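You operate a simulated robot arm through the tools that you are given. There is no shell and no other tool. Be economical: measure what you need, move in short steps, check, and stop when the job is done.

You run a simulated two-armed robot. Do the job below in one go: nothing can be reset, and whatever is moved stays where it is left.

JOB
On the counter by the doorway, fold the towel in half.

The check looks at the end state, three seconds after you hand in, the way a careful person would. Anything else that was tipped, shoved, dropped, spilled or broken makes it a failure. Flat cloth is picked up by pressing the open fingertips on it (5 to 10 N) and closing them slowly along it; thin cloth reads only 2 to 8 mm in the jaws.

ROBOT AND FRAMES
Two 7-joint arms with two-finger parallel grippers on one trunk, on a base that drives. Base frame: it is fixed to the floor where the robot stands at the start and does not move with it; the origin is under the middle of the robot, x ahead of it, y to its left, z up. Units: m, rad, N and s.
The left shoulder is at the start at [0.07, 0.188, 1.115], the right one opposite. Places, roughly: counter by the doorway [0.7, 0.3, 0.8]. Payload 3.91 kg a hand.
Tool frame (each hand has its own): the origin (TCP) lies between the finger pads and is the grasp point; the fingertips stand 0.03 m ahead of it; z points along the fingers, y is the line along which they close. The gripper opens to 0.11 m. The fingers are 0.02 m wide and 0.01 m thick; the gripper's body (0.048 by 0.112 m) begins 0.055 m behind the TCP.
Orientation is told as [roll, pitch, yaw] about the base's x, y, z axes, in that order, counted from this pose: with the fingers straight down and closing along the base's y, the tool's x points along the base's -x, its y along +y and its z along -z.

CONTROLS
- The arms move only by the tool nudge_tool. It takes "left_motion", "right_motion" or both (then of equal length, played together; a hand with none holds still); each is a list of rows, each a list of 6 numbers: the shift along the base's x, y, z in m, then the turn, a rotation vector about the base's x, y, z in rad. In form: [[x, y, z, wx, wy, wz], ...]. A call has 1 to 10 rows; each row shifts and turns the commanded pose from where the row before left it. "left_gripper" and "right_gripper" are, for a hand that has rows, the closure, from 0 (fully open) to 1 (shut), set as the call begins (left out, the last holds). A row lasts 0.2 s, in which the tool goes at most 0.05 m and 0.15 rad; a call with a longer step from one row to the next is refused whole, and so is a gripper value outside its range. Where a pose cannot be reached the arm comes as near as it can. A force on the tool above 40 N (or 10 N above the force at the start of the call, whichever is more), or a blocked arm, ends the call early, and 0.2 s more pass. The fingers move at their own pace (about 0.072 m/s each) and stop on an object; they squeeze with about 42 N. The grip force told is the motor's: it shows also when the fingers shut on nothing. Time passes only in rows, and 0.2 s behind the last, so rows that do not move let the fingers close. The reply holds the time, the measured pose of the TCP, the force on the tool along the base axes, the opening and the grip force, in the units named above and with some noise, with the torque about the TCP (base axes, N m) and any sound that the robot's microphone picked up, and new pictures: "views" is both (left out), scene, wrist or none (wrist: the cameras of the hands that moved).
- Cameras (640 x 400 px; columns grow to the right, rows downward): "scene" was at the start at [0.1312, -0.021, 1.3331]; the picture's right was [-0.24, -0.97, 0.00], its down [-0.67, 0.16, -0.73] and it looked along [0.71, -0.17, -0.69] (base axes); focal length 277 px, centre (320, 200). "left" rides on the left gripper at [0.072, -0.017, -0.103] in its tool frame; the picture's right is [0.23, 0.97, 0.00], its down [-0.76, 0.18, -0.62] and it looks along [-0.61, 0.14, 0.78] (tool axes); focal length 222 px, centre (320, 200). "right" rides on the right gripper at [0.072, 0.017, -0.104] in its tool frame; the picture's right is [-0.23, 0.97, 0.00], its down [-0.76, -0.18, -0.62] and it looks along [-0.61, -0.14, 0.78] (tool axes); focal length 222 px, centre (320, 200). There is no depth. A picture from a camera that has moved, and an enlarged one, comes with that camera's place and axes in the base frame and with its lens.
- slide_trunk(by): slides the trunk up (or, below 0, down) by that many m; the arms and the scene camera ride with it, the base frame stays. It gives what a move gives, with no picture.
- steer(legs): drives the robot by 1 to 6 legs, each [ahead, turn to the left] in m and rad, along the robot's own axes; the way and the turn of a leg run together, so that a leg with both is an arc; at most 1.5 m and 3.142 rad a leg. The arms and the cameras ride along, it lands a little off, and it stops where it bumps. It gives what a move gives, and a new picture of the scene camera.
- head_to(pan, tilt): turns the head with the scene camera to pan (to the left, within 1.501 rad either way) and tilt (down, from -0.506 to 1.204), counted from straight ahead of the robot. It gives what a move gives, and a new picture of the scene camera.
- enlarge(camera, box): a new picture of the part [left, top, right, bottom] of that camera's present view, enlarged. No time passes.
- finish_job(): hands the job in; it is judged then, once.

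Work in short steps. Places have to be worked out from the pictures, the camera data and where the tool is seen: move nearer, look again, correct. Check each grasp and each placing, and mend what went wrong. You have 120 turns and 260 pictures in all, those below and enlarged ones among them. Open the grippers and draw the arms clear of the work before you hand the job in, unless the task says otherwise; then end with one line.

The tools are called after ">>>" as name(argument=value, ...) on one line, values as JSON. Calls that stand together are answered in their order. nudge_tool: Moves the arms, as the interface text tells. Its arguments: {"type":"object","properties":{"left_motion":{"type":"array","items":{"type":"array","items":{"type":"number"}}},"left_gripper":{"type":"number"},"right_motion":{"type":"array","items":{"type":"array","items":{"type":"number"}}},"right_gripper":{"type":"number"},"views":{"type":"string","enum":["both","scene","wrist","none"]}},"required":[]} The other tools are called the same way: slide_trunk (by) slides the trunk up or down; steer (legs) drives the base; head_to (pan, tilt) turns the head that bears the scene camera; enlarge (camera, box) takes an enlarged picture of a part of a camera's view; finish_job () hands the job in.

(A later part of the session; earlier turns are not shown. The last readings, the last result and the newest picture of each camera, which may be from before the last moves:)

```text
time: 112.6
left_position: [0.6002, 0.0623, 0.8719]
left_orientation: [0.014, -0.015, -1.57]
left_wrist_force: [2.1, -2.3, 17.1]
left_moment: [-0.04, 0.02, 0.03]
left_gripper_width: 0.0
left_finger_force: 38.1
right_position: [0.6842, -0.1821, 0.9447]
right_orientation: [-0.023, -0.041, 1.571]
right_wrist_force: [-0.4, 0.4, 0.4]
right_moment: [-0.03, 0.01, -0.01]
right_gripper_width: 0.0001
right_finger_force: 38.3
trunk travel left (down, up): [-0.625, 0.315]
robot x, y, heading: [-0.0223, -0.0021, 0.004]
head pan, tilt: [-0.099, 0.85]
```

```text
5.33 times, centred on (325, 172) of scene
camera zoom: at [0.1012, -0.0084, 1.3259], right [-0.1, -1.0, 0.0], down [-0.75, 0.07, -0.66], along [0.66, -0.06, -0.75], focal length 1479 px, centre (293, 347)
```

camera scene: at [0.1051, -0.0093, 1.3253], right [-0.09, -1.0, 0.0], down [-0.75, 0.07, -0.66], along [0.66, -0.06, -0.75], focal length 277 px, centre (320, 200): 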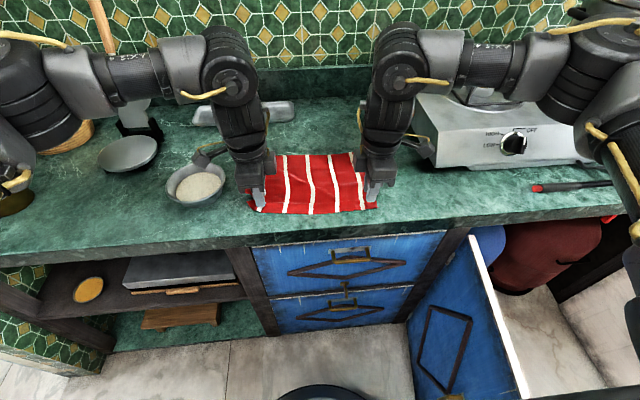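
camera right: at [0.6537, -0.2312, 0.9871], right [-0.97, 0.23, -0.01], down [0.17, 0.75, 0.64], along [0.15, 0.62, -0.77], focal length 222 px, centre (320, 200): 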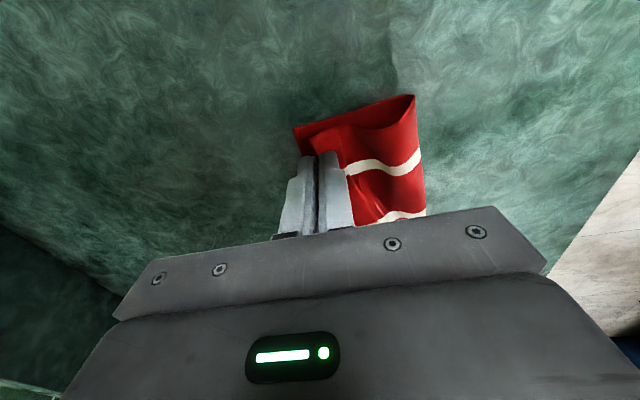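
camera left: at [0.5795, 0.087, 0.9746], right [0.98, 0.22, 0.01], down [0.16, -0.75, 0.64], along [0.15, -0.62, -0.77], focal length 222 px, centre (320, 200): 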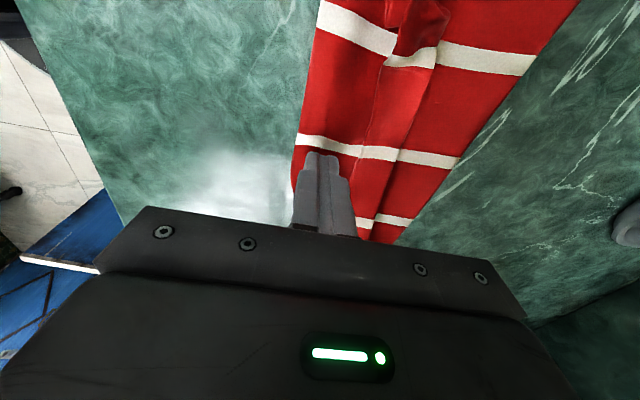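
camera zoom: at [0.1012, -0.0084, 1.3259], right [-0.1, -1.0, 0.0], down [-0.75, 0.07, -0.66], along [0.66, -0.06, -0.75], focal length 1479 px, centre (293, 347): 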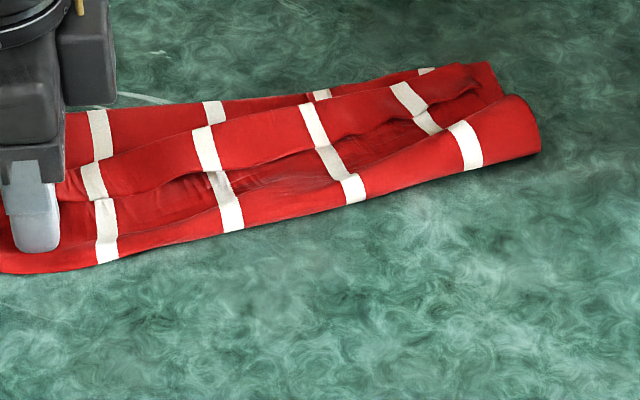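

The bundle merely pivots. The lip would vanish if the sheet were held truly taut: grip the lip edge, lift to h≈0.1 so it hangs straight, then swing about the fold line. For that I need reach ahead: lift both, drive 8 cm ahead, then look.

>>> nudge_tool(left_motion=[[0, 0, 0.02, 0, 0, 0], [0, 0.01, 0.03, 0, 0, 0], [0, 0.01, 0.03, 0, 0, 0]], right_motion=[[-0.015, 0.01, 0, 0, 0, 0], [-0.02, 0.01, 0, 0, 0, 0], [-0.02, 0.01, 0, 0, 0, 0]], left_gripper=0.8, right_gripper=0.8, views="none")

>>> steer(legs=[[0.075, 0]])

>>> nudge_tool(left_motion=[[-0.02, 0, 0, 0, 0, 0], [-0.02, 0, 0, 0, 0, 0], [0, 0, 0, 0, 0, 0]], right_motion=[[-0.02, 0, 0, 0, 0, 0], [-0.03, 0, 0, 0, 0, 0], [0, 0, 0, 0, 0, 0]], views="wrist")

>>> enlarge(camera="scene", box=[230, 130, 390, 230])

```text
time: 113.4
left_position: [0.5993, 0.0824, 0.9492]
left_orientation: [0.01, -0.009, -1.571]
left_wrist_force: [-0.2, -0.7, -0.1]
left_moment: [-0.01, 0.0, 0.02]
left_gripper_width: 0.0221
left_finger_force: 0.0
right_position: [0.6296, -0.1527, 0.9457]
right_orientation: [-0.022, -0.043, 1.568]
right_wrist_force: [0.0, -0.2, 0.8]
right_moment: [0.0, -0.04, -0.03]
right_gripper_width: 0.022
right_finger_force: 0.0
trunk travel left (down, up): [-0.625, 0.315]
robot x, y, heading: [-0.0255, 0.0003, 0.006]
head pan, tilt: [-0.099, 0.85]
```

```text
time: 114.4
left_position: [0.6641, 0.0833, 0.9585]
left_orientation: [0.025, -0.012, -1.571]
left_wrist_force: [-0.2, 1.4, 1.2]
left_moment: [-0.03, 0.01, 0.04]
left_gripper_width: 0.0223
left_finger_force: 0.1
right_position: [0.6939, -0.1511, 0.9546]
right_orientation: [-0.036, -0.045, 1.572]
right_wrist_force: [-0.9, 0.6, 1.6]
right_moment: [0.05, -0.02, -0.01]
right_gripper_width: 0.022
right_finger_force: 0.1
trunk travel left (down, up): [-0.625, 0.315]
robot x, y, heading: [0.0497, 0.0011, -0.002]
head pan, tilt: [-0.099, 0.85]
camera scene: at [0.1683, -0.0088, 1.3266], right [-0.1, -1.0, 0.0], down [-0.74, 0.07, -0.67], along [0.66, -0.06, -0.75], focal length 277 px, centre (320, 200)
```

scene: 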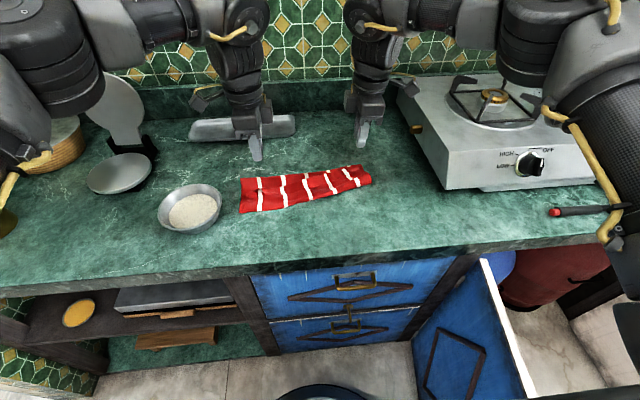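

```text
time: 115.2
left_position: [0.6327, 0.083, 0.9521]
left_orientation: [0.014, -0.01, -1.571]
left_wrist_force: [0.6, 0.9, -0.8]
left_moment: [-0.02, 0.01, 0.02]
left_gripper_width: 0.0219
left_finger_force: 0.0
right_position: [0.653, -0.1511, 0.9483]
right_orientation: [-0.025, -0.044, 1.571]
right_wrist_force: [1.1, 0.0, -0.7]
right_moment: [0.02, 0.02, -0.03]
right_gripper_width: 0.0222
right_finger_force: 0.1
trunk travel left (down, up): [-0.625, 0.315]
robot x, y, heading: [0.0517, -0.004, 0.004]
head pan, tilt: [-0.099, 0.85]
camera right: at [0.6322, -0.2273, 1.0479], right [-0.97, 0.23, -0.01], down [0.16, 0.73, 0.66], along [0.16, 0.64, -0.75], focal length 222 px, centre (320, 200)
camera left: at [0.6138, 0.1567, 1.0556], right [0.97, 0.23, 0.01], down [0.17, -0.75, 0.63], along [0.15, -0.62, -0.77], focal length 222 px, centre (320, 200)
```

right: 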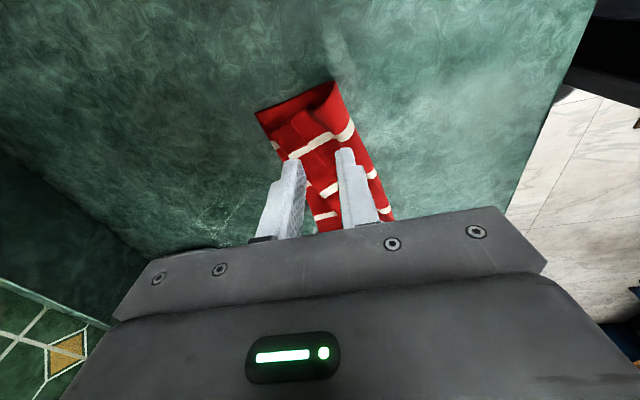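
left: 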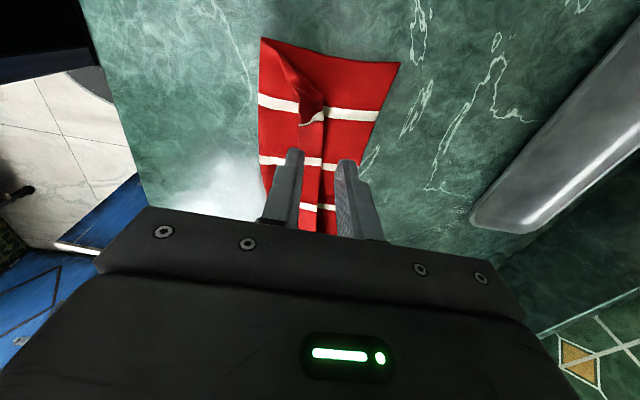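

```text
4.00 times, centred on (310, 180) of scene
camera zoom: at [0.1804, -0.0084, 1.3253], right [-0.1, -1.0, 0.0], down [-0.75, 0.07, -0.66], along [0.66, -0.06, -0.75], focal length 1110 px, centre (360, 280)
```

zoom: 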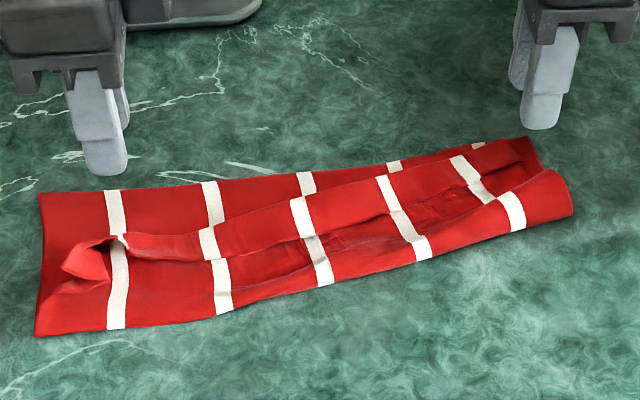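

The lip is a raised band: centre x≈0.632 at y≈0.075 and x≈0.666 at y≈−0.142. Position both and descend to just above the layers.

>>> nudge_tool(left_motion=[[-0.002, -0.008, -0.03, 0, 0, 0], [0, 0, -0.03, 0, 0, 0], [0, 0, -0.013, 0, 0, 0], [0, 0, 0, 0, 0, 0]], right_motion=[[0.012, 0.008, -0.03, 0, 0, 0], [0, 0, -0.03, 0, 0, 0], [0, 0, -0.009, 0, 0, 0], [0, 0, 0, 0, 0, 0]], views="wrist")

```text
time: 116.2
left_position: [0.6293, 0.0757, 0.8807]
left_orientation: [0.018, -0.01, -1.57]
left_wrist_force: [-0.5, 0.1, 0.0]
left_moment: [0.0, 0.01, 0.02]
left_gripper_width: 0.022
left_finger_force: 0.2
right_position: [0.6638, -0.1426, 0.8803]
right_orientation: [-0.027, -0.045, 1.571]
right_wrist_force: [0.2, 0.6, 0.2]
right_moment: [0.01, 0.01, -0.05]
right_gripper_width: 0.0221
right_finger_force: 0.1
trunk travel left (down, up): [-0.625, 0.315]
robot x, y, heading: [0.0456, 0.0017, 0.008]
head pan, tilt: [-0.099, 0.85]
camera right: at [0.6434, -0.2203, 0.9794], right [-0.97, 0.23, -0.02], down [0.16, 0.73, 0.66], along [0.16, 0.64, -0.75], focal length 222 px, centre (320, 200)
camera left: at [0.61, 0.1489, 0.9841], right [0.97, 0.23, 0.01], down [0.17, -0.75, 0.63], along [0.15, -0.62, -0.77], focal length 222 px, centre (320, 200)
```

right: 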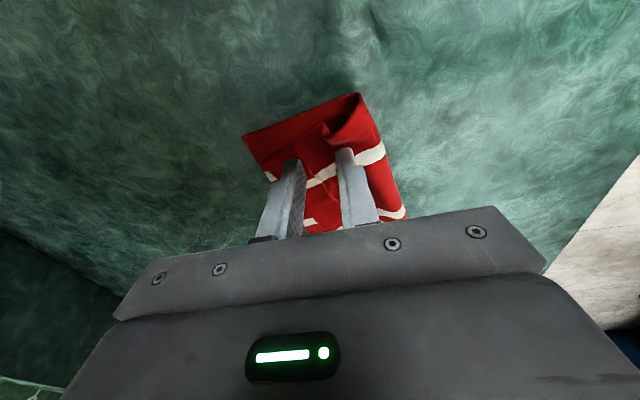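
left: 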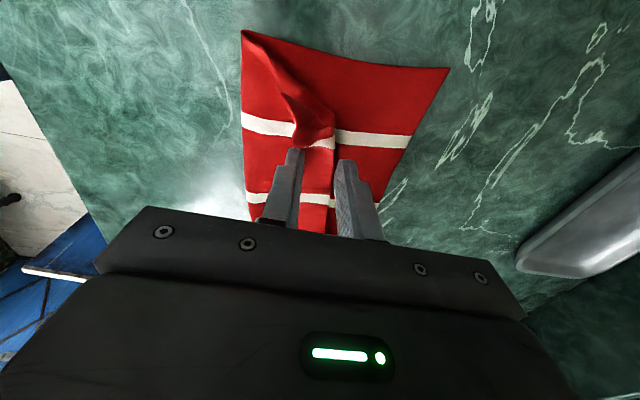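

The lip is between the fingers in both views. Lower 4 mm, close, and lift 3 cm.

>>> nudge_tool(left_motion=[[0, 0, -0.004, 0, 0, 0], [0, 0, -0.002, 0, 0, 0], [0, 0, 0, 0, 0, 0]], right_motion=[[0, 0, -0.004, 0, 0, 0], [0, 0, -0.002, 0, 0, 0], [0, 0, 0, 0, 0, 0]], views="none")

>>> nudge_tool(left_motion=[[0, 0, 0, 0, 0, 0], [0, 0, 0, 0, 0, 0], [0, 0, 0.015, 0, 0, 0], [0, 0, 0.015, 0, 0, 0], [0, 0, 0, 0, 0, 0]], right_motion=[[0, 0, 0, 0, 0, 0], [0, 0, 0, 0, 0, 0], [0, 0, 0.015, 0, 0, 0], [0, 0, 0.015, 0, 0, 0], [0, 0, 0, 0, 0, 0]], left_gripper=1, right_gripper=1, views="none")

>>> enlarge(camera="scene", box=[230, 120, 390, 220])

```text
time: 117.0
left_position: [0.6279, 0.0759, 0.8751]
left_orientation: [0.018, -0.01, -1.571]
left_wrist_force: [0.3, -0.6, 0.5]
left_moment: [-0.02, 0.02, -0.02]
left_gripper_width: 0.0218
left_finger_force: 0.1
right_position: [0.6634, -0.1431, 0.8747]
right_orientation: [-0.025, -0.044, 1.573]
right_wrist_force: [-0.2, 0.4, 0.3]
right_moment: [-0.02, 0.0, 0.0]
right_gripper_width: 0.022
right_finger_force: 0.0
trunk travel left (down, up): [-0.625, 0.315]
robot x, y, heading: [0.0481, 0.0008, 0.001]
head pan, tilt: [-0.099, 0.85]
```

```text
time: 118.2
left_position: [0.6294, 0.0758, 0.9037]
left_orientation: [0.016, -0.011, -1.571]
left_wrist_force: [0.2, -0.5, 0.0]
left_moment: [0.0, 0.01, -0.03]
left_gripper_width: 0.0018
left_finger_force: 41.3
right_position: [0.6641, -0.1423, 0.9042]
right_orientation: [-0.025, -0.043, 1.573]
right_wrist_force: [0.1, -0.9, -0.3]
right_moment: [-0.01, 0.04, 0.0]
right_gripper_width: 0.0003
right_finger_force: 37.7
trunk travel left (down, up): [-0.625, 0.315]
robot x, y, heading: [0.0497, -0.0003, 0.005]
head pan, tilt: [-0.099, 0.85]
```

```text
4.00 times, centred on (310, 170) of scene
camera zoom: at [0.1786, -0.0088, 1.3255], right [-0.1, -1.0, 0.0], down [-0.75, 0.07, -0.66], along [0.66, -0.06, -0.75], focal length 1110 px, centre (360, 320)
```

zoom: 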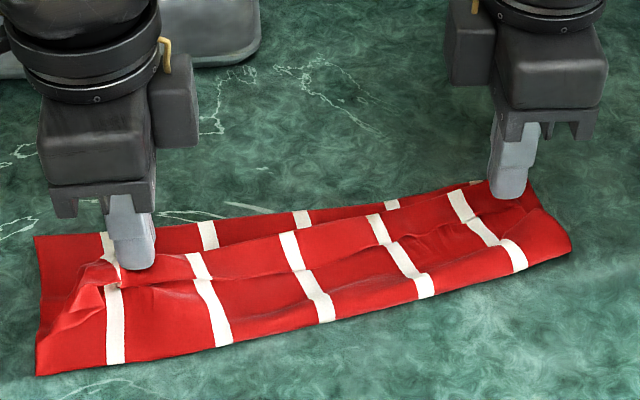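

Left holds, right missed (jaws empty). Reopen the right, lower to light contact, and re-close.

>>> nudge_tool(right_motion=[[0.002, 0, 0, 0, 0, 0], [0, 0, -0.015, 0, 0, 0], [0, 0, -0.013, 0, 0, 0], [0, 0, -0.003, 0, 0, 0], [0, 0, -0.001, 0, 0, 0], [0, 0, 0, 0, 0, 0]], right_gripper=0.8, views="wrist")

```text
time: 119.6
left_position: [0.6276, 0.0761, 0.9054]
left_orientation: [0.017, -0.012, -1.569]
left_wrist_force: [-0.3, 0.7, 0.5]
left_moment: [-0.01, -0.01, 0.0]
left_gripper_width: 0.0019
left_finger_force: 41.0
right_position: [0.6665, -0.1419, 0.8731]
right_orientation: [-0.027, -0.045, 1.573]
right_wrist_force: [1.6, 1.7, 7.7]
right_moment: [0.0, -0.06, -0.01]
right_gripper_width: 0.0222
right_finger_force: 0.0
trunk travel left (down, up): [-0.625, 0.315]
robot x, y, heading: [0.0505, 0.0022, 0.001]
head pan, tilt: [-0.099, 0.85]
camera right: at [0.6451, -0.2199, 0.9727], right [-0.97, 0.23, -0.02], down [0.16, 0.73, 0.66], along [0.16, 0.64, -0.75], focal length 222 px, centre (320, 200)
```

right: 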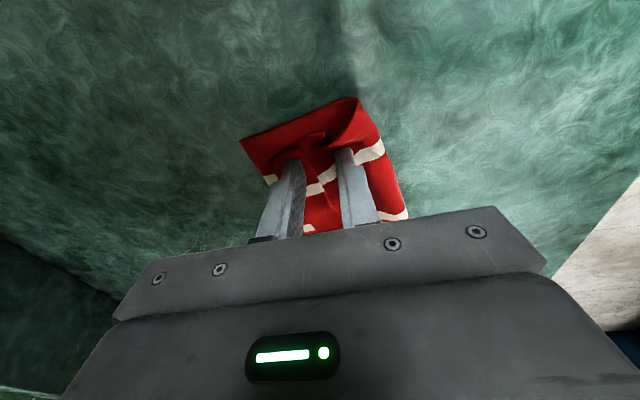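

Right now presses at 7.7 N on the lip; close in two stages and lift.

>>> nudge_tool(right_motion=[[0, 0, 0, 0, 0, 0], [0, 0, 0, 0, 0, 0]], right_gripper=0.92, views="none")

>>> nudge_tool(right_motion=[[0, 0, 0, 0, 0, 0], [0, 0, 0, 0, 0, 0], [0, 0, 0.015, 0, 0, 0], [0, 0, 0.016, 0, 0, 0], [0, 0, 0, 0, 0, 0]], right_gripper=1, views="none")

>>> enlarge(camera="scene", box=[230, 120, 390, 220])

```text
time: 120.2
left_position: [0.6268, 0.0748, 0.906]
left_orientation: [0.018, -0.011, -1.573]
left_wrist_force: [0.1, -0.2, -0.1]
left_moment: [0.0, -0.02, 0.0]
left_gripper_width: 0.0017
left_finger_force: 41.1
right_position: [0.6637, -0.1427, 0.8725]
right_orientation: [-0.03, -0.044, 1.573]
right_wrist_force: [0.2, 0.1, 10.1]
right_moment: [-0.08, 0.03, 0.0]
right_gripper_width: 0.008
right_finger_force: 0.1
trunk travel left (down, up): [-0.625, 0.315]
robot x, y, heading: [0.0475, -0.0028, 0.005]
head pan, tilt: [-0.099, 0.85]
```

```text
time: 121.4
left_position: [0.6291, 0.075, 0.904]
left_orientation: [0.016, -0.011, -1.57]
left_wrist_force: [0.7, 0.3, 0.1]
left_moment: [0.02, 0.0, -0.01]
left_gripper_width: 0.0018
left_finger_force: 41.6
right_position: [0.6657, -0.1431, 0.9033]
right_orientation: [-0.025, -0.043, 1.573]
right_wrist_force: [0.7, -0.6, -0.2]
right_moment: [-0.02, 0.0, -0.01]
right_gripper_width: 0.0001
right_finger_force: 38.1
trunk travel left (down, up): [-0.625, 0.315]
robot x, y, heading: [0.048, 0.0021, -0.001]
head pan, tilt: [-0.099, 0.85]
```

```text
4.00 times, centred on (310, 170) of scene
camera zoom: at [0.1785, -0.0089, 1.3255], right [-0.1, -1.0, 0.0], down [-0.75, 0.07, -0.66], along [0.66, -0.06, -0.75], focal length 1110 px, centre (360, 320)
```

zoom: 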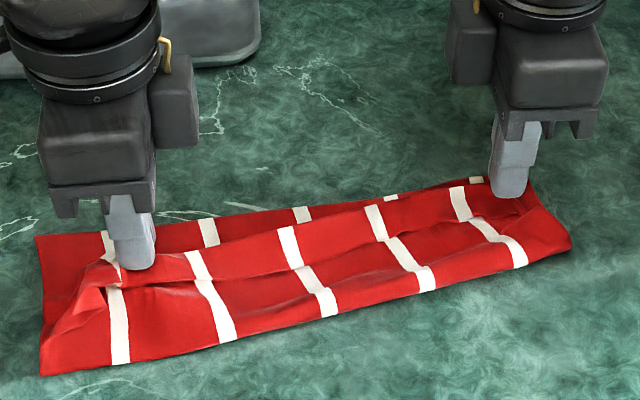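

Right slips off again. Use it as a pin instead: press on the fold band at (0.628, −0.10); the left, which holds the lip, will then lift taut and swing over.

>>> nudge_tool(right_motion=[[-0.019, 0.022, 0.01, 0, 0, 0], [-0.019, 0.021, 0, 0, 0, 0], [0, 0, -0.025, 0, 0, 0], [0, 0, -0.012, 0, 0, 0], [0, 0, -0.004, 0, 0, 0], [0, 0, -0.001, 0, 0, 0], [0, 0, 0, 0, 0, 0]], views="none")

>>> nudge_tool(left_motion=[[0, 0, 0.018, 0, 0, 0], [-0.002, 0, 0.02, 0, 0, 0], [-0.002, 0, 0.018, 0, 0, 0], [0, 0, 0, 0, 0, 0]], views="none")

>>> enlarge(camera="scene", box=[230, 120, 390, 220])

```text
time: 123.0
left_position: [0.6271, 0.0752, 0.9048]
left_orientation: [0.017, -0.01, -1.57]
left_wrist_force: [0.5, -0.7, 0.0]
left_moment: [0.02, -0.03, 0.03]
left_gripper_width: 0.0015
left_finger_force: 41.5
right_position: [0.6259, -0.1006, 0.8722]
right_orientation: [-0.026, -0.042, 1.572]
right_wrist_force: [-1.0, -0.2, 10.4]
right_moment: [-0.08, 0.03, -0.01]
right_gripper_width: 0.0001
right_finger_force: 38.1
trunk travel left (down, up): [-0.625, 0.315]
robot x, y, heading: [0.0465, 0.0013, 0.004]
head pan, tilt: [-0.099, 0.85]
```

```text
time: 124.0
left_position: [0.6248, 0.0763, 0.9618]
left_orientation: [0.018, -0.01, -1.57]
left_wrist_force: [-0.3, -0.4, 0.0]
left_moment: [0.02, -0.02, 0.01]
left_gripper_width: 0.0016
left_finger_force: 41.8
right_position: [0.6271, -0.0989, 0.8719]
right_orientation: [-0.029, -0.044, 1.572]
right_wrist_force: [1.4, 0.0, 14.0]
right_moment: [-0.07, -0.02, 0.01]
right_gripper_width: 0.0001
right_finger_force: 37.4
trunk travel left (down, up): [-0.625, 0.315]
robot x, y, heading: [0.0439, 0.001, 0.004]
head pan, tilt: [-0.099, 0.85]
```

```text
4.00 times, centred on (310, 170) of scene
camera zoom: at [0.1763, -0.0083, 1.3259], right [-0.1, -1.0, 0.0], down [-0.75, 0.07, -0.66], along [0.66, -0.06, -0.75], focal length 1110 px, centre (360, 320)
```

zoom: 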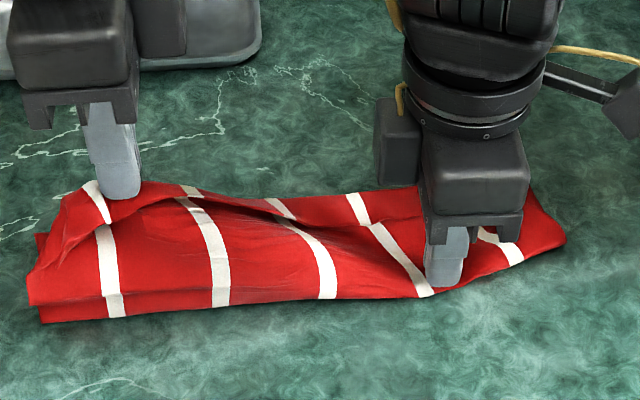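

Now the top layer is taut with continuous stripes. Swing the left grip over and down to the far edge (x≈0.70).

>>> nudge_tool(left_motion=[[0.014, 0, -0.002, 0, 0, 0], [0.016, 0, -0.008, 0, 0, 0], [0.016, 0, -0.014, 0, 0, 0], [0.013, 0, -0.018, 0, 0, 0], [0.01, 0, -0.02, 0, 0, 0], [0.007, 0, -0.018, 0, 0, 0], [0, 0, 0, 0, 0, 0]], views="wrist")

>>> enlarge(camera="scene", box=[230, 110, 390, 210])

```text
time: 125.6
left_position: [0.7002, 0.0733, 0.8818]
left_orientation: [0.018, -0.01, -1.572]
left_wrist_force: [0.2, -0.4, 0.3]
left_moment: [-0.01, 0.01, -0.03]
left_gripper_width: 0.0016
left_finger_force: 41.4
right_position: [0.6266, -0.1, 0.8728]
right_orientation: [-0.028, -0.043, 1.572]
right_wrist_force: [3.0, -0.4, 17.7]
right_moment: [-0.12, -0.08, 0.02]
right_gripper_width: 0.0002
right_finger_force: 38.0
trunk travel left (down, up): [-0.625, 0.315]
robot x, y, heading: [0.0454, 0.0008, 0.005]
head pan, tilt: [-0.099, 0.85]
camera left: at [0.6813, 0.1471, 0.9844], right [0.97, 0.23, 0.02], down [0.17, -0.75, 0.63], along [0.16, -0.62, -0.77], focal length 222 px, centre (320, 200)
```

left: 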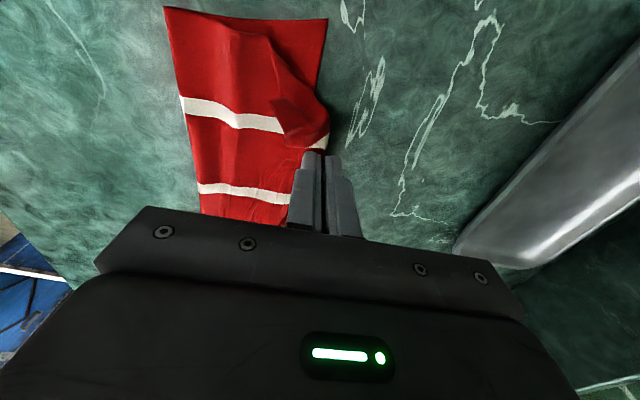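

```text
4.00 times, centred on (310, 160) of scene
camera zoom: at [0.176, -0.0083, 1.3259], right [-0.1, -1.0, 0.0], down [-0.75, 0.07, -0.66], along [0.66, -0.06, -0.75], focal length 1110 px, centre (360, 360)
```

zoom: 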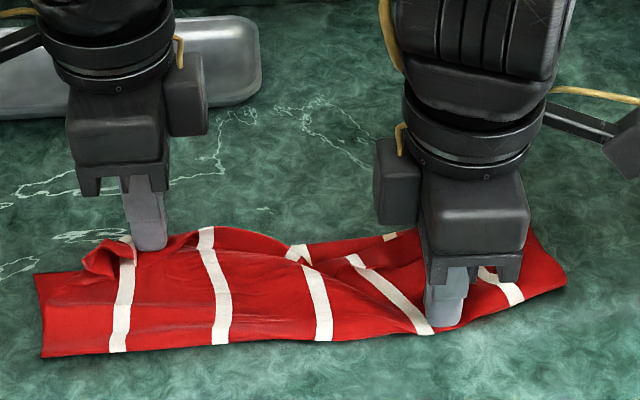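

The left half is now properly folded onto the far edge. Lower slightly and release the left, then lift it clear.

>>> nudge_tool(left_motion=[[0, 0, -0.005, 0, 0, 0], [0, 0, 0, 0, 0, 0]], views="none")

>>> nudge_tool(left_motion=[[0, 0, 0, 0, 0, 0], [0, 0, 0, 0, 0, 0], [0, 0, 0.02, 0, 0, 0], [0, 0, 0.03, 0, 0, 0], [-0.02, -0.01, 0.01, 0, 0, 0], [0, 0, 0, 0, 0, 0]], left_gripper=0.85, views="none")

>>> enlarge(camera="scene", box=[230, 110, 390, 210])

```text
time: 126.2
left_position: [0.7003, 0.0743, 0.8768]
left_orientation: [0.02, -0.011, -1.571]
left_wrist_force: [-0.1, -0.3, -0.2]
left_moment: [-0.04, -0.03, -0.04]
left_gripper_width: 0.0015
left_finger_force: 41.7
right_position: [0.6261, -0.1005, 0.8726]
right_orientation: [-0.027, -0.042, 1.573]
right_wrist_force: [3.8, 0.9, 18.4]
right_moment: [-0.12, -0.1, 0.04]
right_gripper_width: 0.0
right_finger_force: 37.2
trunk travel left (down, up): [-0.625, 0.315]
robot x, y, heading: [0.0494, 0.0031, 0.006]
head pan, tilt: [-0.099, 0.85]
```

```text
time: 127.6
left_position: [0.6793, 0.0634, 0.9361]
left_orientation: [0.019, -0.009, -1.571]
left_wrist_force: [0.5, -0.1, 0.2]
left_moment: [-0.02, -0.01, 0.03]
left_gripper_width: 0.0166
left_finger_force: 0.1
right_position: [0.6262, -0.1003, 0.8716]
right_orientation: [-0.027, -0.045, 1.572]
right_wrist_force: [0.8, -0.1, 18.3]
right_moment: [-0.14, -0.01, 0.01]
right_gripper_width: 0.0
right_finger_force: 37.7
trunk travel left (down, up): [-0.625, 0.315]
robot x, y, heading: [0.051, 0.0009, 0.002]
head pan, tilt: [-0.099, 0.85]
```

```text
4.00 times, centred on (310, 160) of scene
camera zoom: at [0.1758, -0.0085, 1.3259], right [-0.1, -1.0, 0.0], down [-0.75, 0.07, -0.66], along [0.66, -0.06, -0.75], focal length 1110 px, centre (360, 360)
```

zoom: 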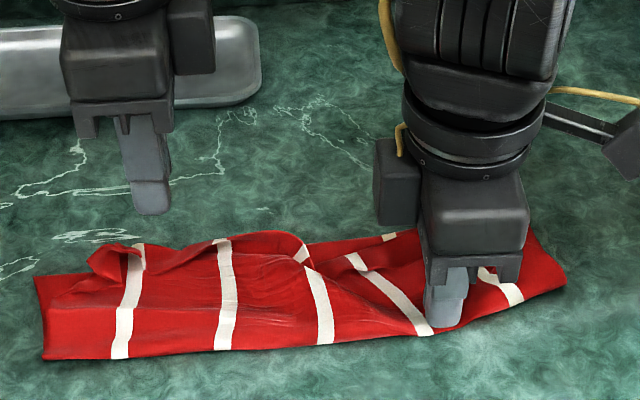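

Left pins the folded left half at (0.635, 0.045); right lifts clear and opens so I can see the right half.

>>> nudge_tool(left_motion=[[-0.022, -0.009, 0, 0, 0, 0], [-0.022, -0.009, -0.02, 0, 0, 0], [0, 0, -0.025, 0, 0, 0], [0, 0, -0.014, 0, 0, 0], [0, 0, -0.003, 0, 0, 0], [0, 0, -0.001, 0, 0, 0], [0, 0, 0, 0, 0, 0]], left_gripper=1, views="none")

>>> nudge_tool(right_motion=[[0, 0, 0.03, 0, 0, 0], [0.015, -0.02, 0.03, 0, 0, 0], [0.015, -0.025, 0.015, 0, 0, 0], [0, 0, 0, 0, 0, 0]], right_gripper=0.75, views="wrist")

>>> enlarge(camera="scene", box=[250, 115, 394, 205])

```text
time: 129.2
left_position: [0.6361, 0.045, 0.8729]
left_orientation: [0.019, -0.011, -1.571]
left_wrist_force: [0.7, -0.9, 0.2]
left_moment: [-0.01, -0.02, 0.01]
left_gripper_width: 0.0
left_finger_force: 37.5
right_position: [0.6266, -0.1001, 0.8722]
right_orientation: [-0.028, -0.043, 1.574]
right_wrist_force: [0.4, 0.6, 16.3]
right_moment: [-0.1, 0.03, 0.01]
right_gripper_width: 0.0
right_finger_force: 37.8
trunk travel left (down, up): [-0.625, 0.315]
robot x, y, heading: [0.0472, 0.0006, -0.004]
head pan, tilt: [-0.099, 0.85]
```

```text
time: 130.2
left_position: [0.6379, 0.0458, 0.8738]
left_orientation: [0.017, -0.01, -1.57]
left_wrist_force: [0.1, -0.8, 0.5]
left_moment: [-0.01, -0.03, -0.05]
left_gripper_width: 0.0
left_finger_force: 37.5
right_position: [0.6579, -0.1455, 0.945]
right_orientation: [-0.026, -0.044, 1.572]
right_wrist_force: [-0.3, 0.0, -0.4]
right_moment: [-0.01, 0.0, -0.01]
right_gripper_width: 0.0276
right_finger_force: 0.1
trunk travel left (down, up): [-0.625, 0.315]
robot x, y, heading: [0.0485, -0.0011, 0.001]
head pan, tilt: [-0.099, 0.85]
camera right: at [0.6378, -0.2215, 1.0449], right [-0.97, 0.23, -0.02], down [0.16, 0.73, 0.66], along [0.16, 0.64, -0.75], focal length 222 px, centre (320, 200)
```

right: 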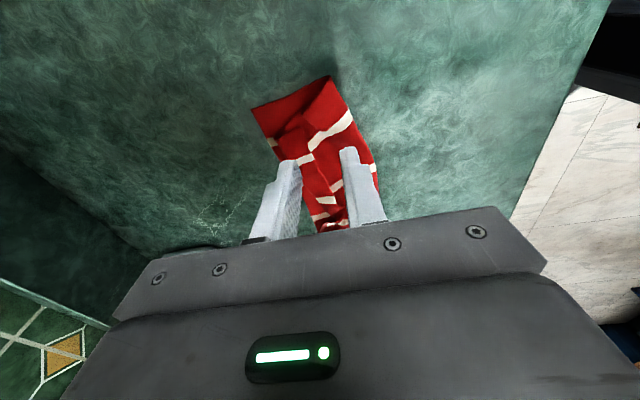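

```text
4.44 times, centred on (322, 160) of scene
camera zoom: at [0.1776, -0.0082, 1.3257], right [-0.1, -1.0, 0.0], down [-0.75, 0.07, -0.66], along [0.66, -0.06, -0.75], focal length 1233 px, centre (311, 378)
```

zoom: 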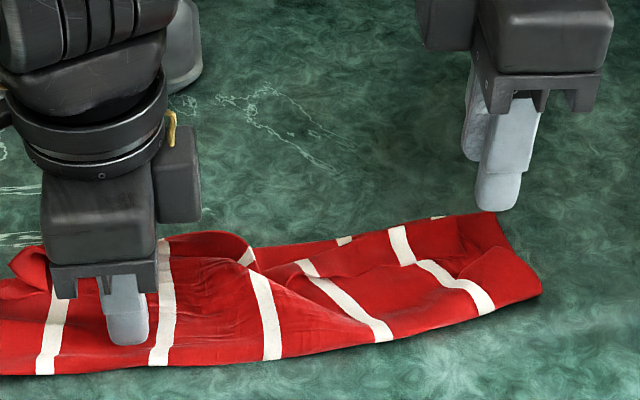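

On the right, the lip spans x≈0.668–0.708 at y≈−0.12. I'll firm up the left pin and press the right's x-closing grip centred at (0.686, −0.122).

>>> nudge_tool(left_motion=[[0, 0, -0.001, 0, 0, 0], [0, 0, -0.001, 0, 0, 0], [0, 0, 0, 0, 0, 0], [0, 0, 0, 0, 0, 0], [0, 0, 0, 0, 0, 0], [0, 0, 0, 0, 0, 0], [0, 0, 0, 0, 0, 0]], right_motion=[[0.014, 0.012, 0, 0, 0, 0], [0.014, 0.011, -0.02, 0, 0, 0], [0, 0, -0.03, 0, 0, 0], [0, 0, -0.016, 0, 0, 0], [0, 0, -0.003, 0, 0, 0], [0, 0, -0.0015, 0, 0, 0], [0, 0, 0, 0, 0, 0]], right_gripper=0.78, views="wrist")

```text
time: 131.8
left_position: [0.6374, 0.0462, 0.8725]
left_orientation: [0.019, -0.011, -1.572]
left_wrist_force: [2.8, 0.2, 15.0]
left_moment: [0.1, -0.02, -0.04]
left_gripper_width: 0.0
left_finger_force: 37.8
right_position: [0.6858, -0.1216, 0.8761]
right_orientation: [-0.03, -0.043, 1.573]
right_wrist_force: [-0.5, -0.4, 0.1]
right_moment: [0.0, -0.03, 0.03]
right_gripper_width: 0.0244
right_finger_force: 0.0
trunk travel left (down, up): [-0.625, 0.315]
robot x, y, heading: [0.0472, -0.0021, -0.001]
head pan, tilt: [-0.099, 0.85]
camera right: at [0.6643, -0.1991, 0.976], right [-0.97, 0.23, -0.02], down [0.16, 0.73, 0.66], along [0.16, 0.64, -0.75], focal length 222 px, centre (320, 200)
camera left: at [0.6171, 0.1195, 0.9746], right [0.97, 0.23, 0.02], down [0.17, -0.75, 0.63], along [0.16, -0.62, -0.77], focal length 222 px, centre (320, 200)
```

right: 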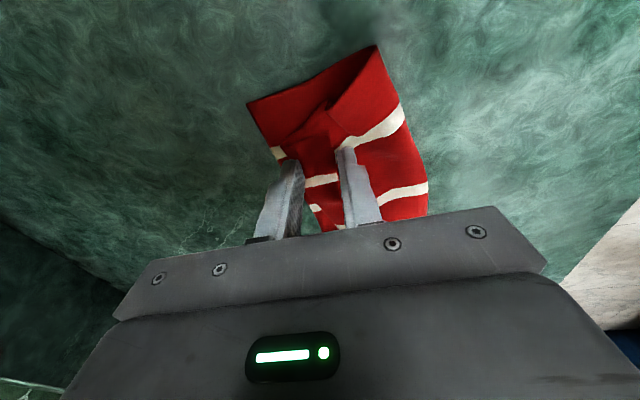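
left: 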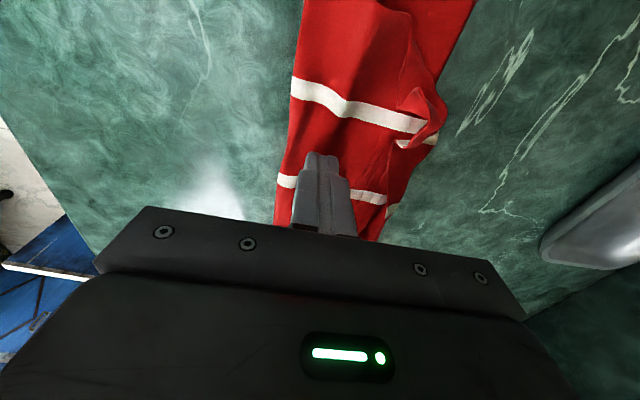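

The right's fingers straddle the lip band. Press ~3.5 mm more and close in stages.

>>> nudge_tool(right_motion=[[0, 0, -0.002, 0, 0, 0], [0, 0, -0.0015, 0, 0, 0], [0, 0, -0.0005, 0, 0, 0], [0, 0, 0, 0, 0, 0]], views="none")

>>> nudge_tool(right_motion=[[0, 0, 0, 0, 0, 0], [0, 0, 0, 0, 0, 0]], right_gripper=0.9, views="none")

>>> nudge_tool(right_motion=[[0, 0, 0, 0, 0, 0], [0, 0, 0, 0, 0, 0], [-0.005, 0, 0.015, 0, 0, 0], [-0.01, 0, 0.015, 0, 0, 0], [0, 0, 0, 0, 0, 0]], right_gripper=1, views="none")

>>> enlarge(camera="scene", box=[250, 115, 394, 205])

```text
time: 132.8
left_position: [0.6366, 0.0462, 0.8713]
left_orientation: [0.018, -0.009, -1.571]
left_wrist_force: [3.4, 0.3, 16.1]
left_moment: [0.12, -0.03, -0.02]
left_gripper_width: 0.0001
left_finger_force: 37.9
right_position: [0.6845, -0.1216, 0.8722]
right_orientation: [-0.029, -0.044, 1.572]
right_wrist_force: [0.6, 0.7, 4.1]
right_moment: [-0.04, -0.05, 0.02]
right_gripper_width: 0.0244
right_finger_force: 0.3
trunk travel left (down, up): [-0.625, 0.315]
robot x, y, heading: [0.0499, 0.001, 0.008]
head pan, tilt: [-0.099, 0.85]
```

```text
time: 133.4
left_position: [0.6354, 0.0457, 0.8716]
left_orientation: [0.021, -0.009, -1.571]
left_wrist_force: [3.5, -0.1, 16.5]
left_moment: [0.05, -0.05, -0.03]
left_gripper_width: 0.0002
left_finger_force: 37.1
right_position: [0.6857, -0.1221, 0.873]
right_orientation: [-0.028, -0.045, 1.572]
right_wrist_force: [0.9, 0.1, 5.3]
right_moment: [-0.02, -0.01, 0.01]
right_gripper_width: 0.0114
right_finger_force: 0.6
trunk travel left (down, up): [-0.625, 0.315]
robot x, y, heading: [0.0516, 0.0018, 0.001]
head pan, tilt: [-0.099, 0.85]
```

```text
time: 134.6
left_position: [0.6357, 0.046, 0.8726]
left_orientation: [0.019, -0.01, -1.571]
left_wrist_force: [0.9, 0.6, 17.6]
left_moment: [0.1, 0.04, 0.04]
left_gripper_width: 0.0
left_finger_force: 37.4
right_position: [0.6678, -0.1215, 0.9029]
right_orientation: [-0.03, -0.042, 1.572]
right_wrist_force: [-0.4, 1.1, 0.1]
right_moment: [-0.01, -0.01, 0.01]
right_gripper_width: 0.0027
right_finger_force: 42.3
trunk travel left (down, up): [-0.625, 0.315]
robot x, y, heading: [0.0467, -0.0052, 0.002]
head pan, tilt: [-0.099, 0.85]
```

```text
4.44 times, centred on (322, 160) of scene
camera zoom: at [0.1757, -0.0088, 1.3259], right [-0.1, -1.0, 0.0], down [-0.75, 0.07, -0.66], along [0.66, -0.06, -0.75], focal length 1233 px, centre (311, 378)
```

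zoom: 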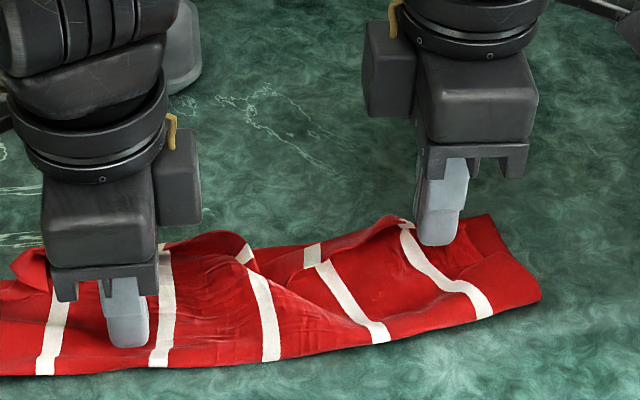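

The right now holds (2.7 mm) and the stripe is continuous. Lift to taut, then swing over to the far edge (x≈0.715) and down.

>>> nudge_tool(right_motion=[[-0.006, -0.003, 0.018, 0, 0, 0], [-0.006, -0.002, 0.018, 0, 0, 0], [0, 0, 0.016, 0, 0, 0], [0.014, 0, -0.006, 0, 0, 0], [0.015, 0, -0.012, 0, 0, 0], [0.014, 0, -0.018, 0, 0, 0], [0.01, 0, -0.02, 0, 0, 0], [0.005, 0, -0.018, 0, 0, 0], [0, 0, 0, 0, 0, 0]], views="wrist")

>>> enlarge(camera="scene", box=[240, 110, 400, 210])

```text
time: 136.6
left_position: [0.6359, 0.0456, 0.8722]
left_orientation: [0.019, -0.009, -1.571]
left_wrist_force: [0.2, 0.1, 17.2]
left_moment: [0.11, 0.09, 0.0]
left_gripper_width: 0.0
left_finger_force: 37.9
right_position: [0.7147, -0.1273, 0.8816]
right_orientation: [-0.028, -0.044, 1.572]
right_wrist_force: [0.4, 0.5, -0.3]
right_moment: [0.01, -0.04, 0.03]
right_gripper_width: 0.0022
right_finger_force: 42.0
trunk travel left (down, up): [-0.625, 0.315]
robot x, y, heading: [0.0479, -0.0005, 0.005]
head pan, tilt: [-0.099, 0.85]
camera right: at [0.6939, -0.2042, 0.9805], right [-0.97, 0.23, -0.02], down [0.16, 0.73, 0.66], along [0.16, 0.64, -0.75], focal length 222 px, centre (320, 200)
```

right: 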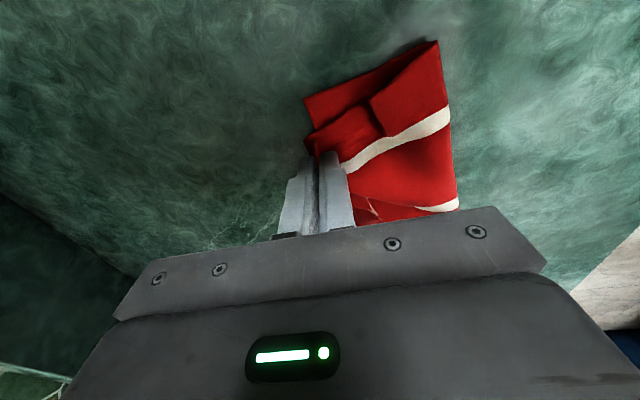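

```text
4.00 times, centred on (320, 160) of scene
camera zoom: at [0.1756, -0.0088, 1.3259], right [-0.1, -1.0, 0.0], down [-0.75, 0.07, -0.66], along [0.66, -0.06, -0.75], focal length 1110 px, centre (320, 360)
```

zoom: 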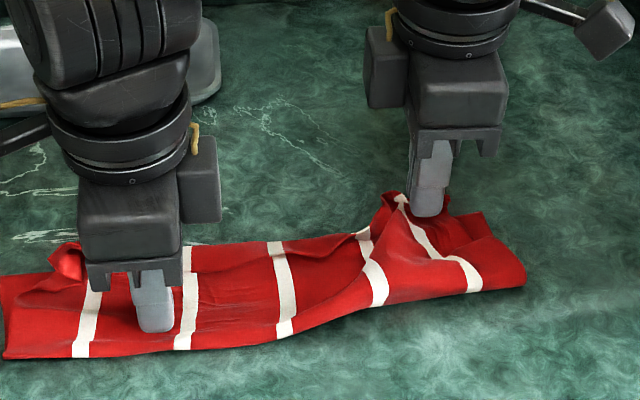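

The right half is over too. Lower, release, and lift both hands clear.

>>> nudge_tool(right_motion=[[0.002, 0, -0.005, 0, 0, 0], [0, 0, 0, 0, 0, 0]], views="none")

>>> nudge_tool(left_motion=[[0, 0, 0, 0, 0, 0], [0, 0, 0, 0, 0, 0], [0, 0, 0, 0, 0, 0], [0, 0, 0.03, 0, 0, 0], [0, 0.01, 0.03, 0, 0, 0], [-0.01, 0.02, 0.03, 0, 0, 0], [-0.01, 0.02, 0.01, 0, 0, 0], [0, 0, 0, 0, 0, 0]], right_motion=[[0, 0, 0, 0, 0, 0], [0, 0, 0, 0, 0, 0], [0, 0, 0.02, 0, 0, 0], [0, 0, 0.03, 0, 0, 0], [0, -0.01, 0.03, 0, 0, 0], [0, -0.02, 0.02, 0, 0, 0], [0, -0.02, 0, 0, 0, 0], [0, 0, 0, 0, 0, 0]], right_gripper=0.85, views="none")

>>> enlarge(camera="scene", box=[220, 110, 380, 210])

```text
time: 137.2
left_position: [0.6369, 0.0462, 0.8723]
left_orientation: [0.019, -0.01, -1.571]
left_wrist_force: [-1.2, -0.1, 16.7]
left_moment: [0.1, 0.06, 0.02]
left_gripper_width: 0.0
left_finger_force: 37.6
right_position: [0.7161, -0.1281, 0.8751]
right_orientation: [-0.028, -0.044, 1.575]
right_wrist_force: [0.6, 0.2, -0.1]
right_moment: [0.02, -0.02, -0.03]
right_gripper_width: 0.0027
right_finger_force: 42.1
trunk travel left (down, up): [-0.625, 0.315]
robot x, y, heading: [0.0476, -0.0017, 0.006]
head pan, tilt: [-0.099, 0.85]
```

```text
time: 139.0
left_position: [0.619, 0.0955, 0.972]
left_orientation: [0.016, -0.01, -1.57]
left_wrist_force: [-0.1, 1.3, -1.2]
left_moment: [0.0, 0.0, -0.01]
left_gripper_width: 0.0003
left_finger_force: 37.6
right_position: [0.7197, -0.1769, 0.9747]
right_orientation: [-0.027, -0.044, 1.573]
right_wrist_force: [-0.3, 0.6, 0.2]
right_moment: [0.01, -0.02, 0.01]
right_gripper_width: 0.0166
right_finger_force: 0.0
trunk travel left (down, up): [-0.625, 0.315]
robot x, y, heading: [0.0488, 0.0017, 0.004]
head pan, tilt: [-0.099, 0.85]
```

```text
4.00 times, centred on (300, 160) of scene
camera zoom: at [0.1781, -0.0086, 1.3256], right [-0.1, -1.0, 0.0], down [-0.75, 0.07, -0.66], along [0.66, -0.06, -0.75], focal length 1110 px, centre (400, 360)
```

zoom: 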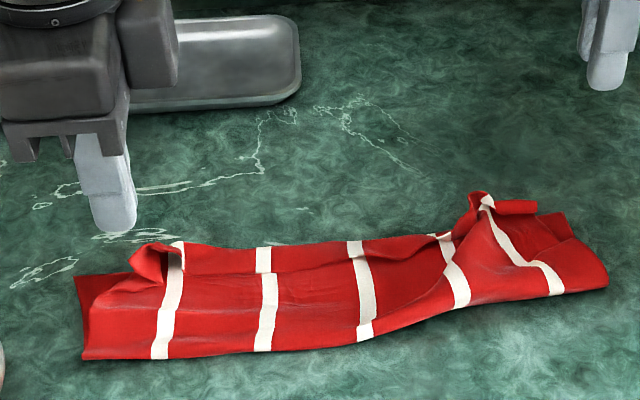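

The towel is folded in half with small raised bits at both held spots. I'll pat those flat with closed fingertips (left ≈(0.683, 0.097), right ≈(0.692, −0.12)).

>>> nudge_tool(left_motion=[[0.032, 0, 0, 0, 0, 0], [0.03, 0, 0, 0, 0, 0], [0, 0, -0.04, 0, 0, 0], [0, 0, -0.035, 0, 0, 0], [0, 0, -0.015, 0, 0, 0], [0, 0, -0.006, 0, 0, 0], [0, 0, -0.002, 0, 0, 0], [0, 0, 0, 0, 0, 0]], right_motion=[[-0.014, 0.028, 0, 0, 0, 0], [-0.014, 0.028, 0, 0, 0, 0], [0, 0, -0.04, 0, 0, 0], [0, 0, -0.035, 0, 0, 0], [0, 0, -0.015, 0, 0, 0], [0, 0, -0.008, 0, 0, 0], [0, 0, -0.003, 0, 0, 0], [0, 0, 0, 0, 0, 0]], left_gripper=1, right_gripper=1, views="none")

>>> nudge_tool(left_motion=[[0, 0, 0, 0, 0, 0], [0, 0, 0.03, 0, 0, 0], [0, 0.01, 0.03, 0, 0, 0], [-0.03, 0.03, 0.03, 0, 0, 0], [-0.03, 0.03, 0.02, 0, 0, 0], [0, 0, 0, 0, 0, 0]], right_motion=[[0, 0, 0, 0, 0, 0], [0, 0, 0.03, 0, 0, 0], [0, -0.01, 0.03, 0, 0, 0], [0, -0.02, 0.03, 0, 0, 0], [0, -0.02, 0.02, 0, 0, 0], [0, 0, 0, 0, 0, 0]], views="none")

>>> enlarge(camera="scene", box=[220, 110, 380, 210])

```text
time: 140.8
left_position: [0.6781, 0.0968, 0.8739]
left_orientation: [0.019, -0.011, -1.57]
left_wrist_force: [2.5, 2.0, 11.5]
left_moment: [0.08, -0.07, -0.02]
left_gripper_width: 0.0
left_finger_force: 37.9
right_position: [0.6887, -0.1209, 0.8752]
right_orientation: [-0.028, -0.044, 1.573]
right_wrist_force: [0.4, -0.2, 1.2]
right_moment: [0.02, 0.0, -0.07]
right_gripper_width: 0.0002
right_finger_force: 38.0
trunk travel left (down, up): [-0.625, 0.315]
robot x, y, heading: [0.049, 0.0005, 0.011]
head pan, tilt: [-0.099, 0.85]
```

```text
refused: row 4 steps farther than a row can; nothing moved
```

```text
4.00 times, centred on (300, 160) of scene
camera zoom: at [0.1763, -0.0086, 1.326], right [-0.1, -1.0, 0.0], down [-0.75, 0.07, -0.66], along [0.66, -0.06, -0.75], focal length 1110 px, centre (400, 360)
```

zoom: 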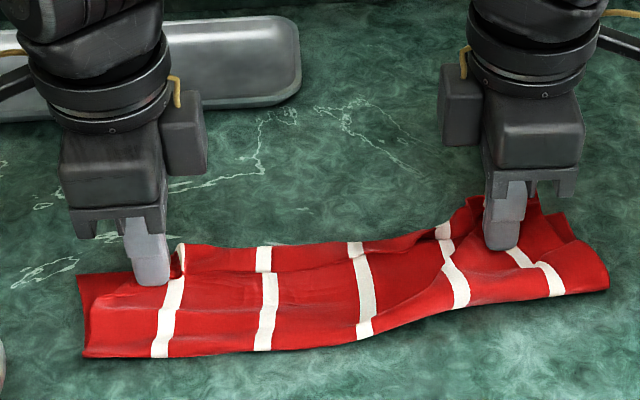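

Both press on the layers. With the left pinning, drag the right side back 2 cm to straighten the skew, then lift both clear with the grippers opening.

>>> nudge_tool(left_motion=[[0, 0, 0, 0, 0, 0], [0, 0, 0, 0, 0, 0], [0, 0, 0, 0, 0, 0], [0, 0, 0, 0, 0, 0], [0, 0, 0, 0, 0, 0], [0, 0, 0, 0, 0, 0]], right_motion=[[0, 0, -0.002, 0, 0, 0], [0, 0, -0.001, 0, 0, 0], [-0.008, 0, 0, 0, 0, 0], [-0.008, 0, 0, 0, 0, 0], [-0.006, 0, 0, 0, 0, 0], [0, 0, 0, 0, 0, 0]], views="none")

>>> nudge_tool(left_motion=[[0, 0, 0.03, 0, 0, 0], [0, 0.01, 0.03, 0, 0, 0], [-0.02, 0.02, 0.03, 0, 0, 0], [-0.02, 0.02, 0.03, 0, 0, 0], [-0.02, 0.02, 0.02, 0, 0, 0], [0, 0, 0, 0, 0, 0]], right_motion=[[0, 0, 0.03, 0, 0, 0], [0, -0.01, 0.03, 0, 0, 0], [-0.01, -0.02, 0.03, 0, 0, 0], [-0.02, -0.02, 0.03, 0, 0, 0], [-0.02, -0.02, 0.02, 0, 0, 0], [0, 0, 0, 0, 0, 0]], views="none")

>>> enlarge(camera="scene", box=[220, 110, 380, 210])

```text
time: 142.2
left_position: [0.6768, 0.0954, 0.8745]
left_orientation: [0.018, -0.011, -1.571]
left_wrist_force: [2.2, 1.5, 11.6]
left_moment: [0.08, -0.09, -0.03]
left_gripper_width: 0.0
left_finger_force: 37.6
right_position: [0.6678, -0.1216, 0.873]
right_orientation: [-0.031, -0.044, 1.573]
right_wrist_force: [3.1, -0.3, 11.3]
right_moment: [-0.06, -0.07, 0.01]
right_gripper_width: 0.0002
right_finger_force: 37.5
trunk travel left (down, up): [-0.625, 0.315]
robot x, y, heading: [0.0492, -0.0017, 0.003]
head pan, tilt: [-0.099, 0.85]
```

```text
time: 143.6
left_position: [0.6202, 0.1659, 1.0125]
left_orientation: [0.014, -0.008, -1.571]
left_wrist_force: [0.5, 0.8, -0.7]
left_moment: [-0.01, 0.06, 0.01]
left_gripper_width: 0.0
left_finger_force: 37.8
right_position: [0.6192, -0.19, 1.0115]
right_orientation: [-0.023, -0.043, 1.572]
right_wrist_force: [0.3, 0.3, -0.4]
right_moment: [-0.01, 0.02, -0.03]
right_gripper_width: 0.0
right_finger_force: 37.4
trunk travel left (down, up): [-0.625, 0.315]
robot x, y, heading: [0.0483, -0.001, 0.005]
head pan, tilt: [-0.099, 0.85]
```

```text
4.00 times, centred on (300, 160) of scene
camera zoom: at [0.1794, -0.0086, 1.3254], right [-0.1, -1.0, 0.0], down [-0.75, 0.07, -0.66], along [0.66, -0.06, -0.75], focal length 1110 px, centre (400, 360)
```

zoom: 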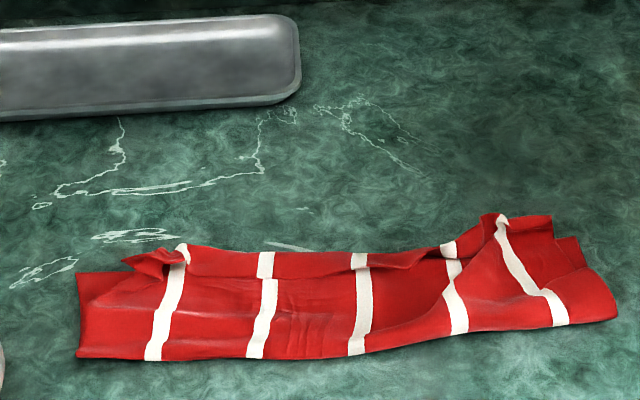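

Straighter now. I have budget left, so a closer look at both halves to judge the remaining lip.

>>> enlarge(camera="scene", box=[235, 155, 315, 205])

>>> enlarge(camera="scene", box=[300, 150, 380, 200])

```text
8.00 times, centred on (275, 180) of scene
camera zoom: at [0.1794, -0.0086, 1.3254], right [-0.1, -1.0, 0.0], down [-0.75, 0.07, -0.66], along [0.66, -0.06, -0.75], focal length 2219 px, centre (680, 360)
```

zoom: 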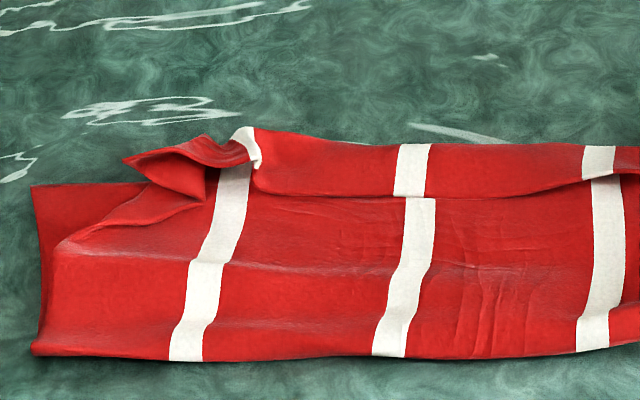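

```text
8.00 times, centred on (340, 175) of scene
camera zoom: at [0.1794, -0.0086, 1.3254], right [-0.1, -1.0, 0.0], down [-0.75, 0.07, -0.66], along [0.66, -0.06, -0.75], focal length 2219 px, centre (160, 400)
```

zoom: 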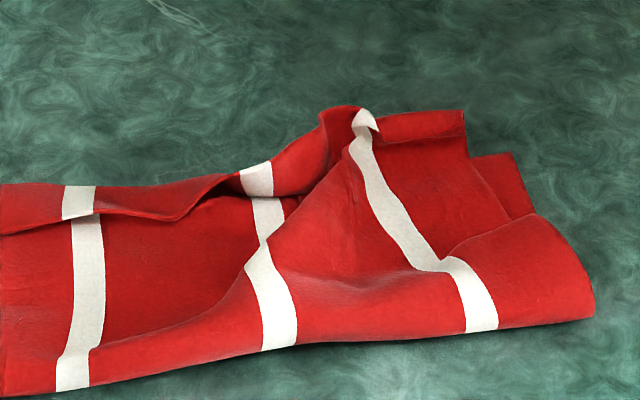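

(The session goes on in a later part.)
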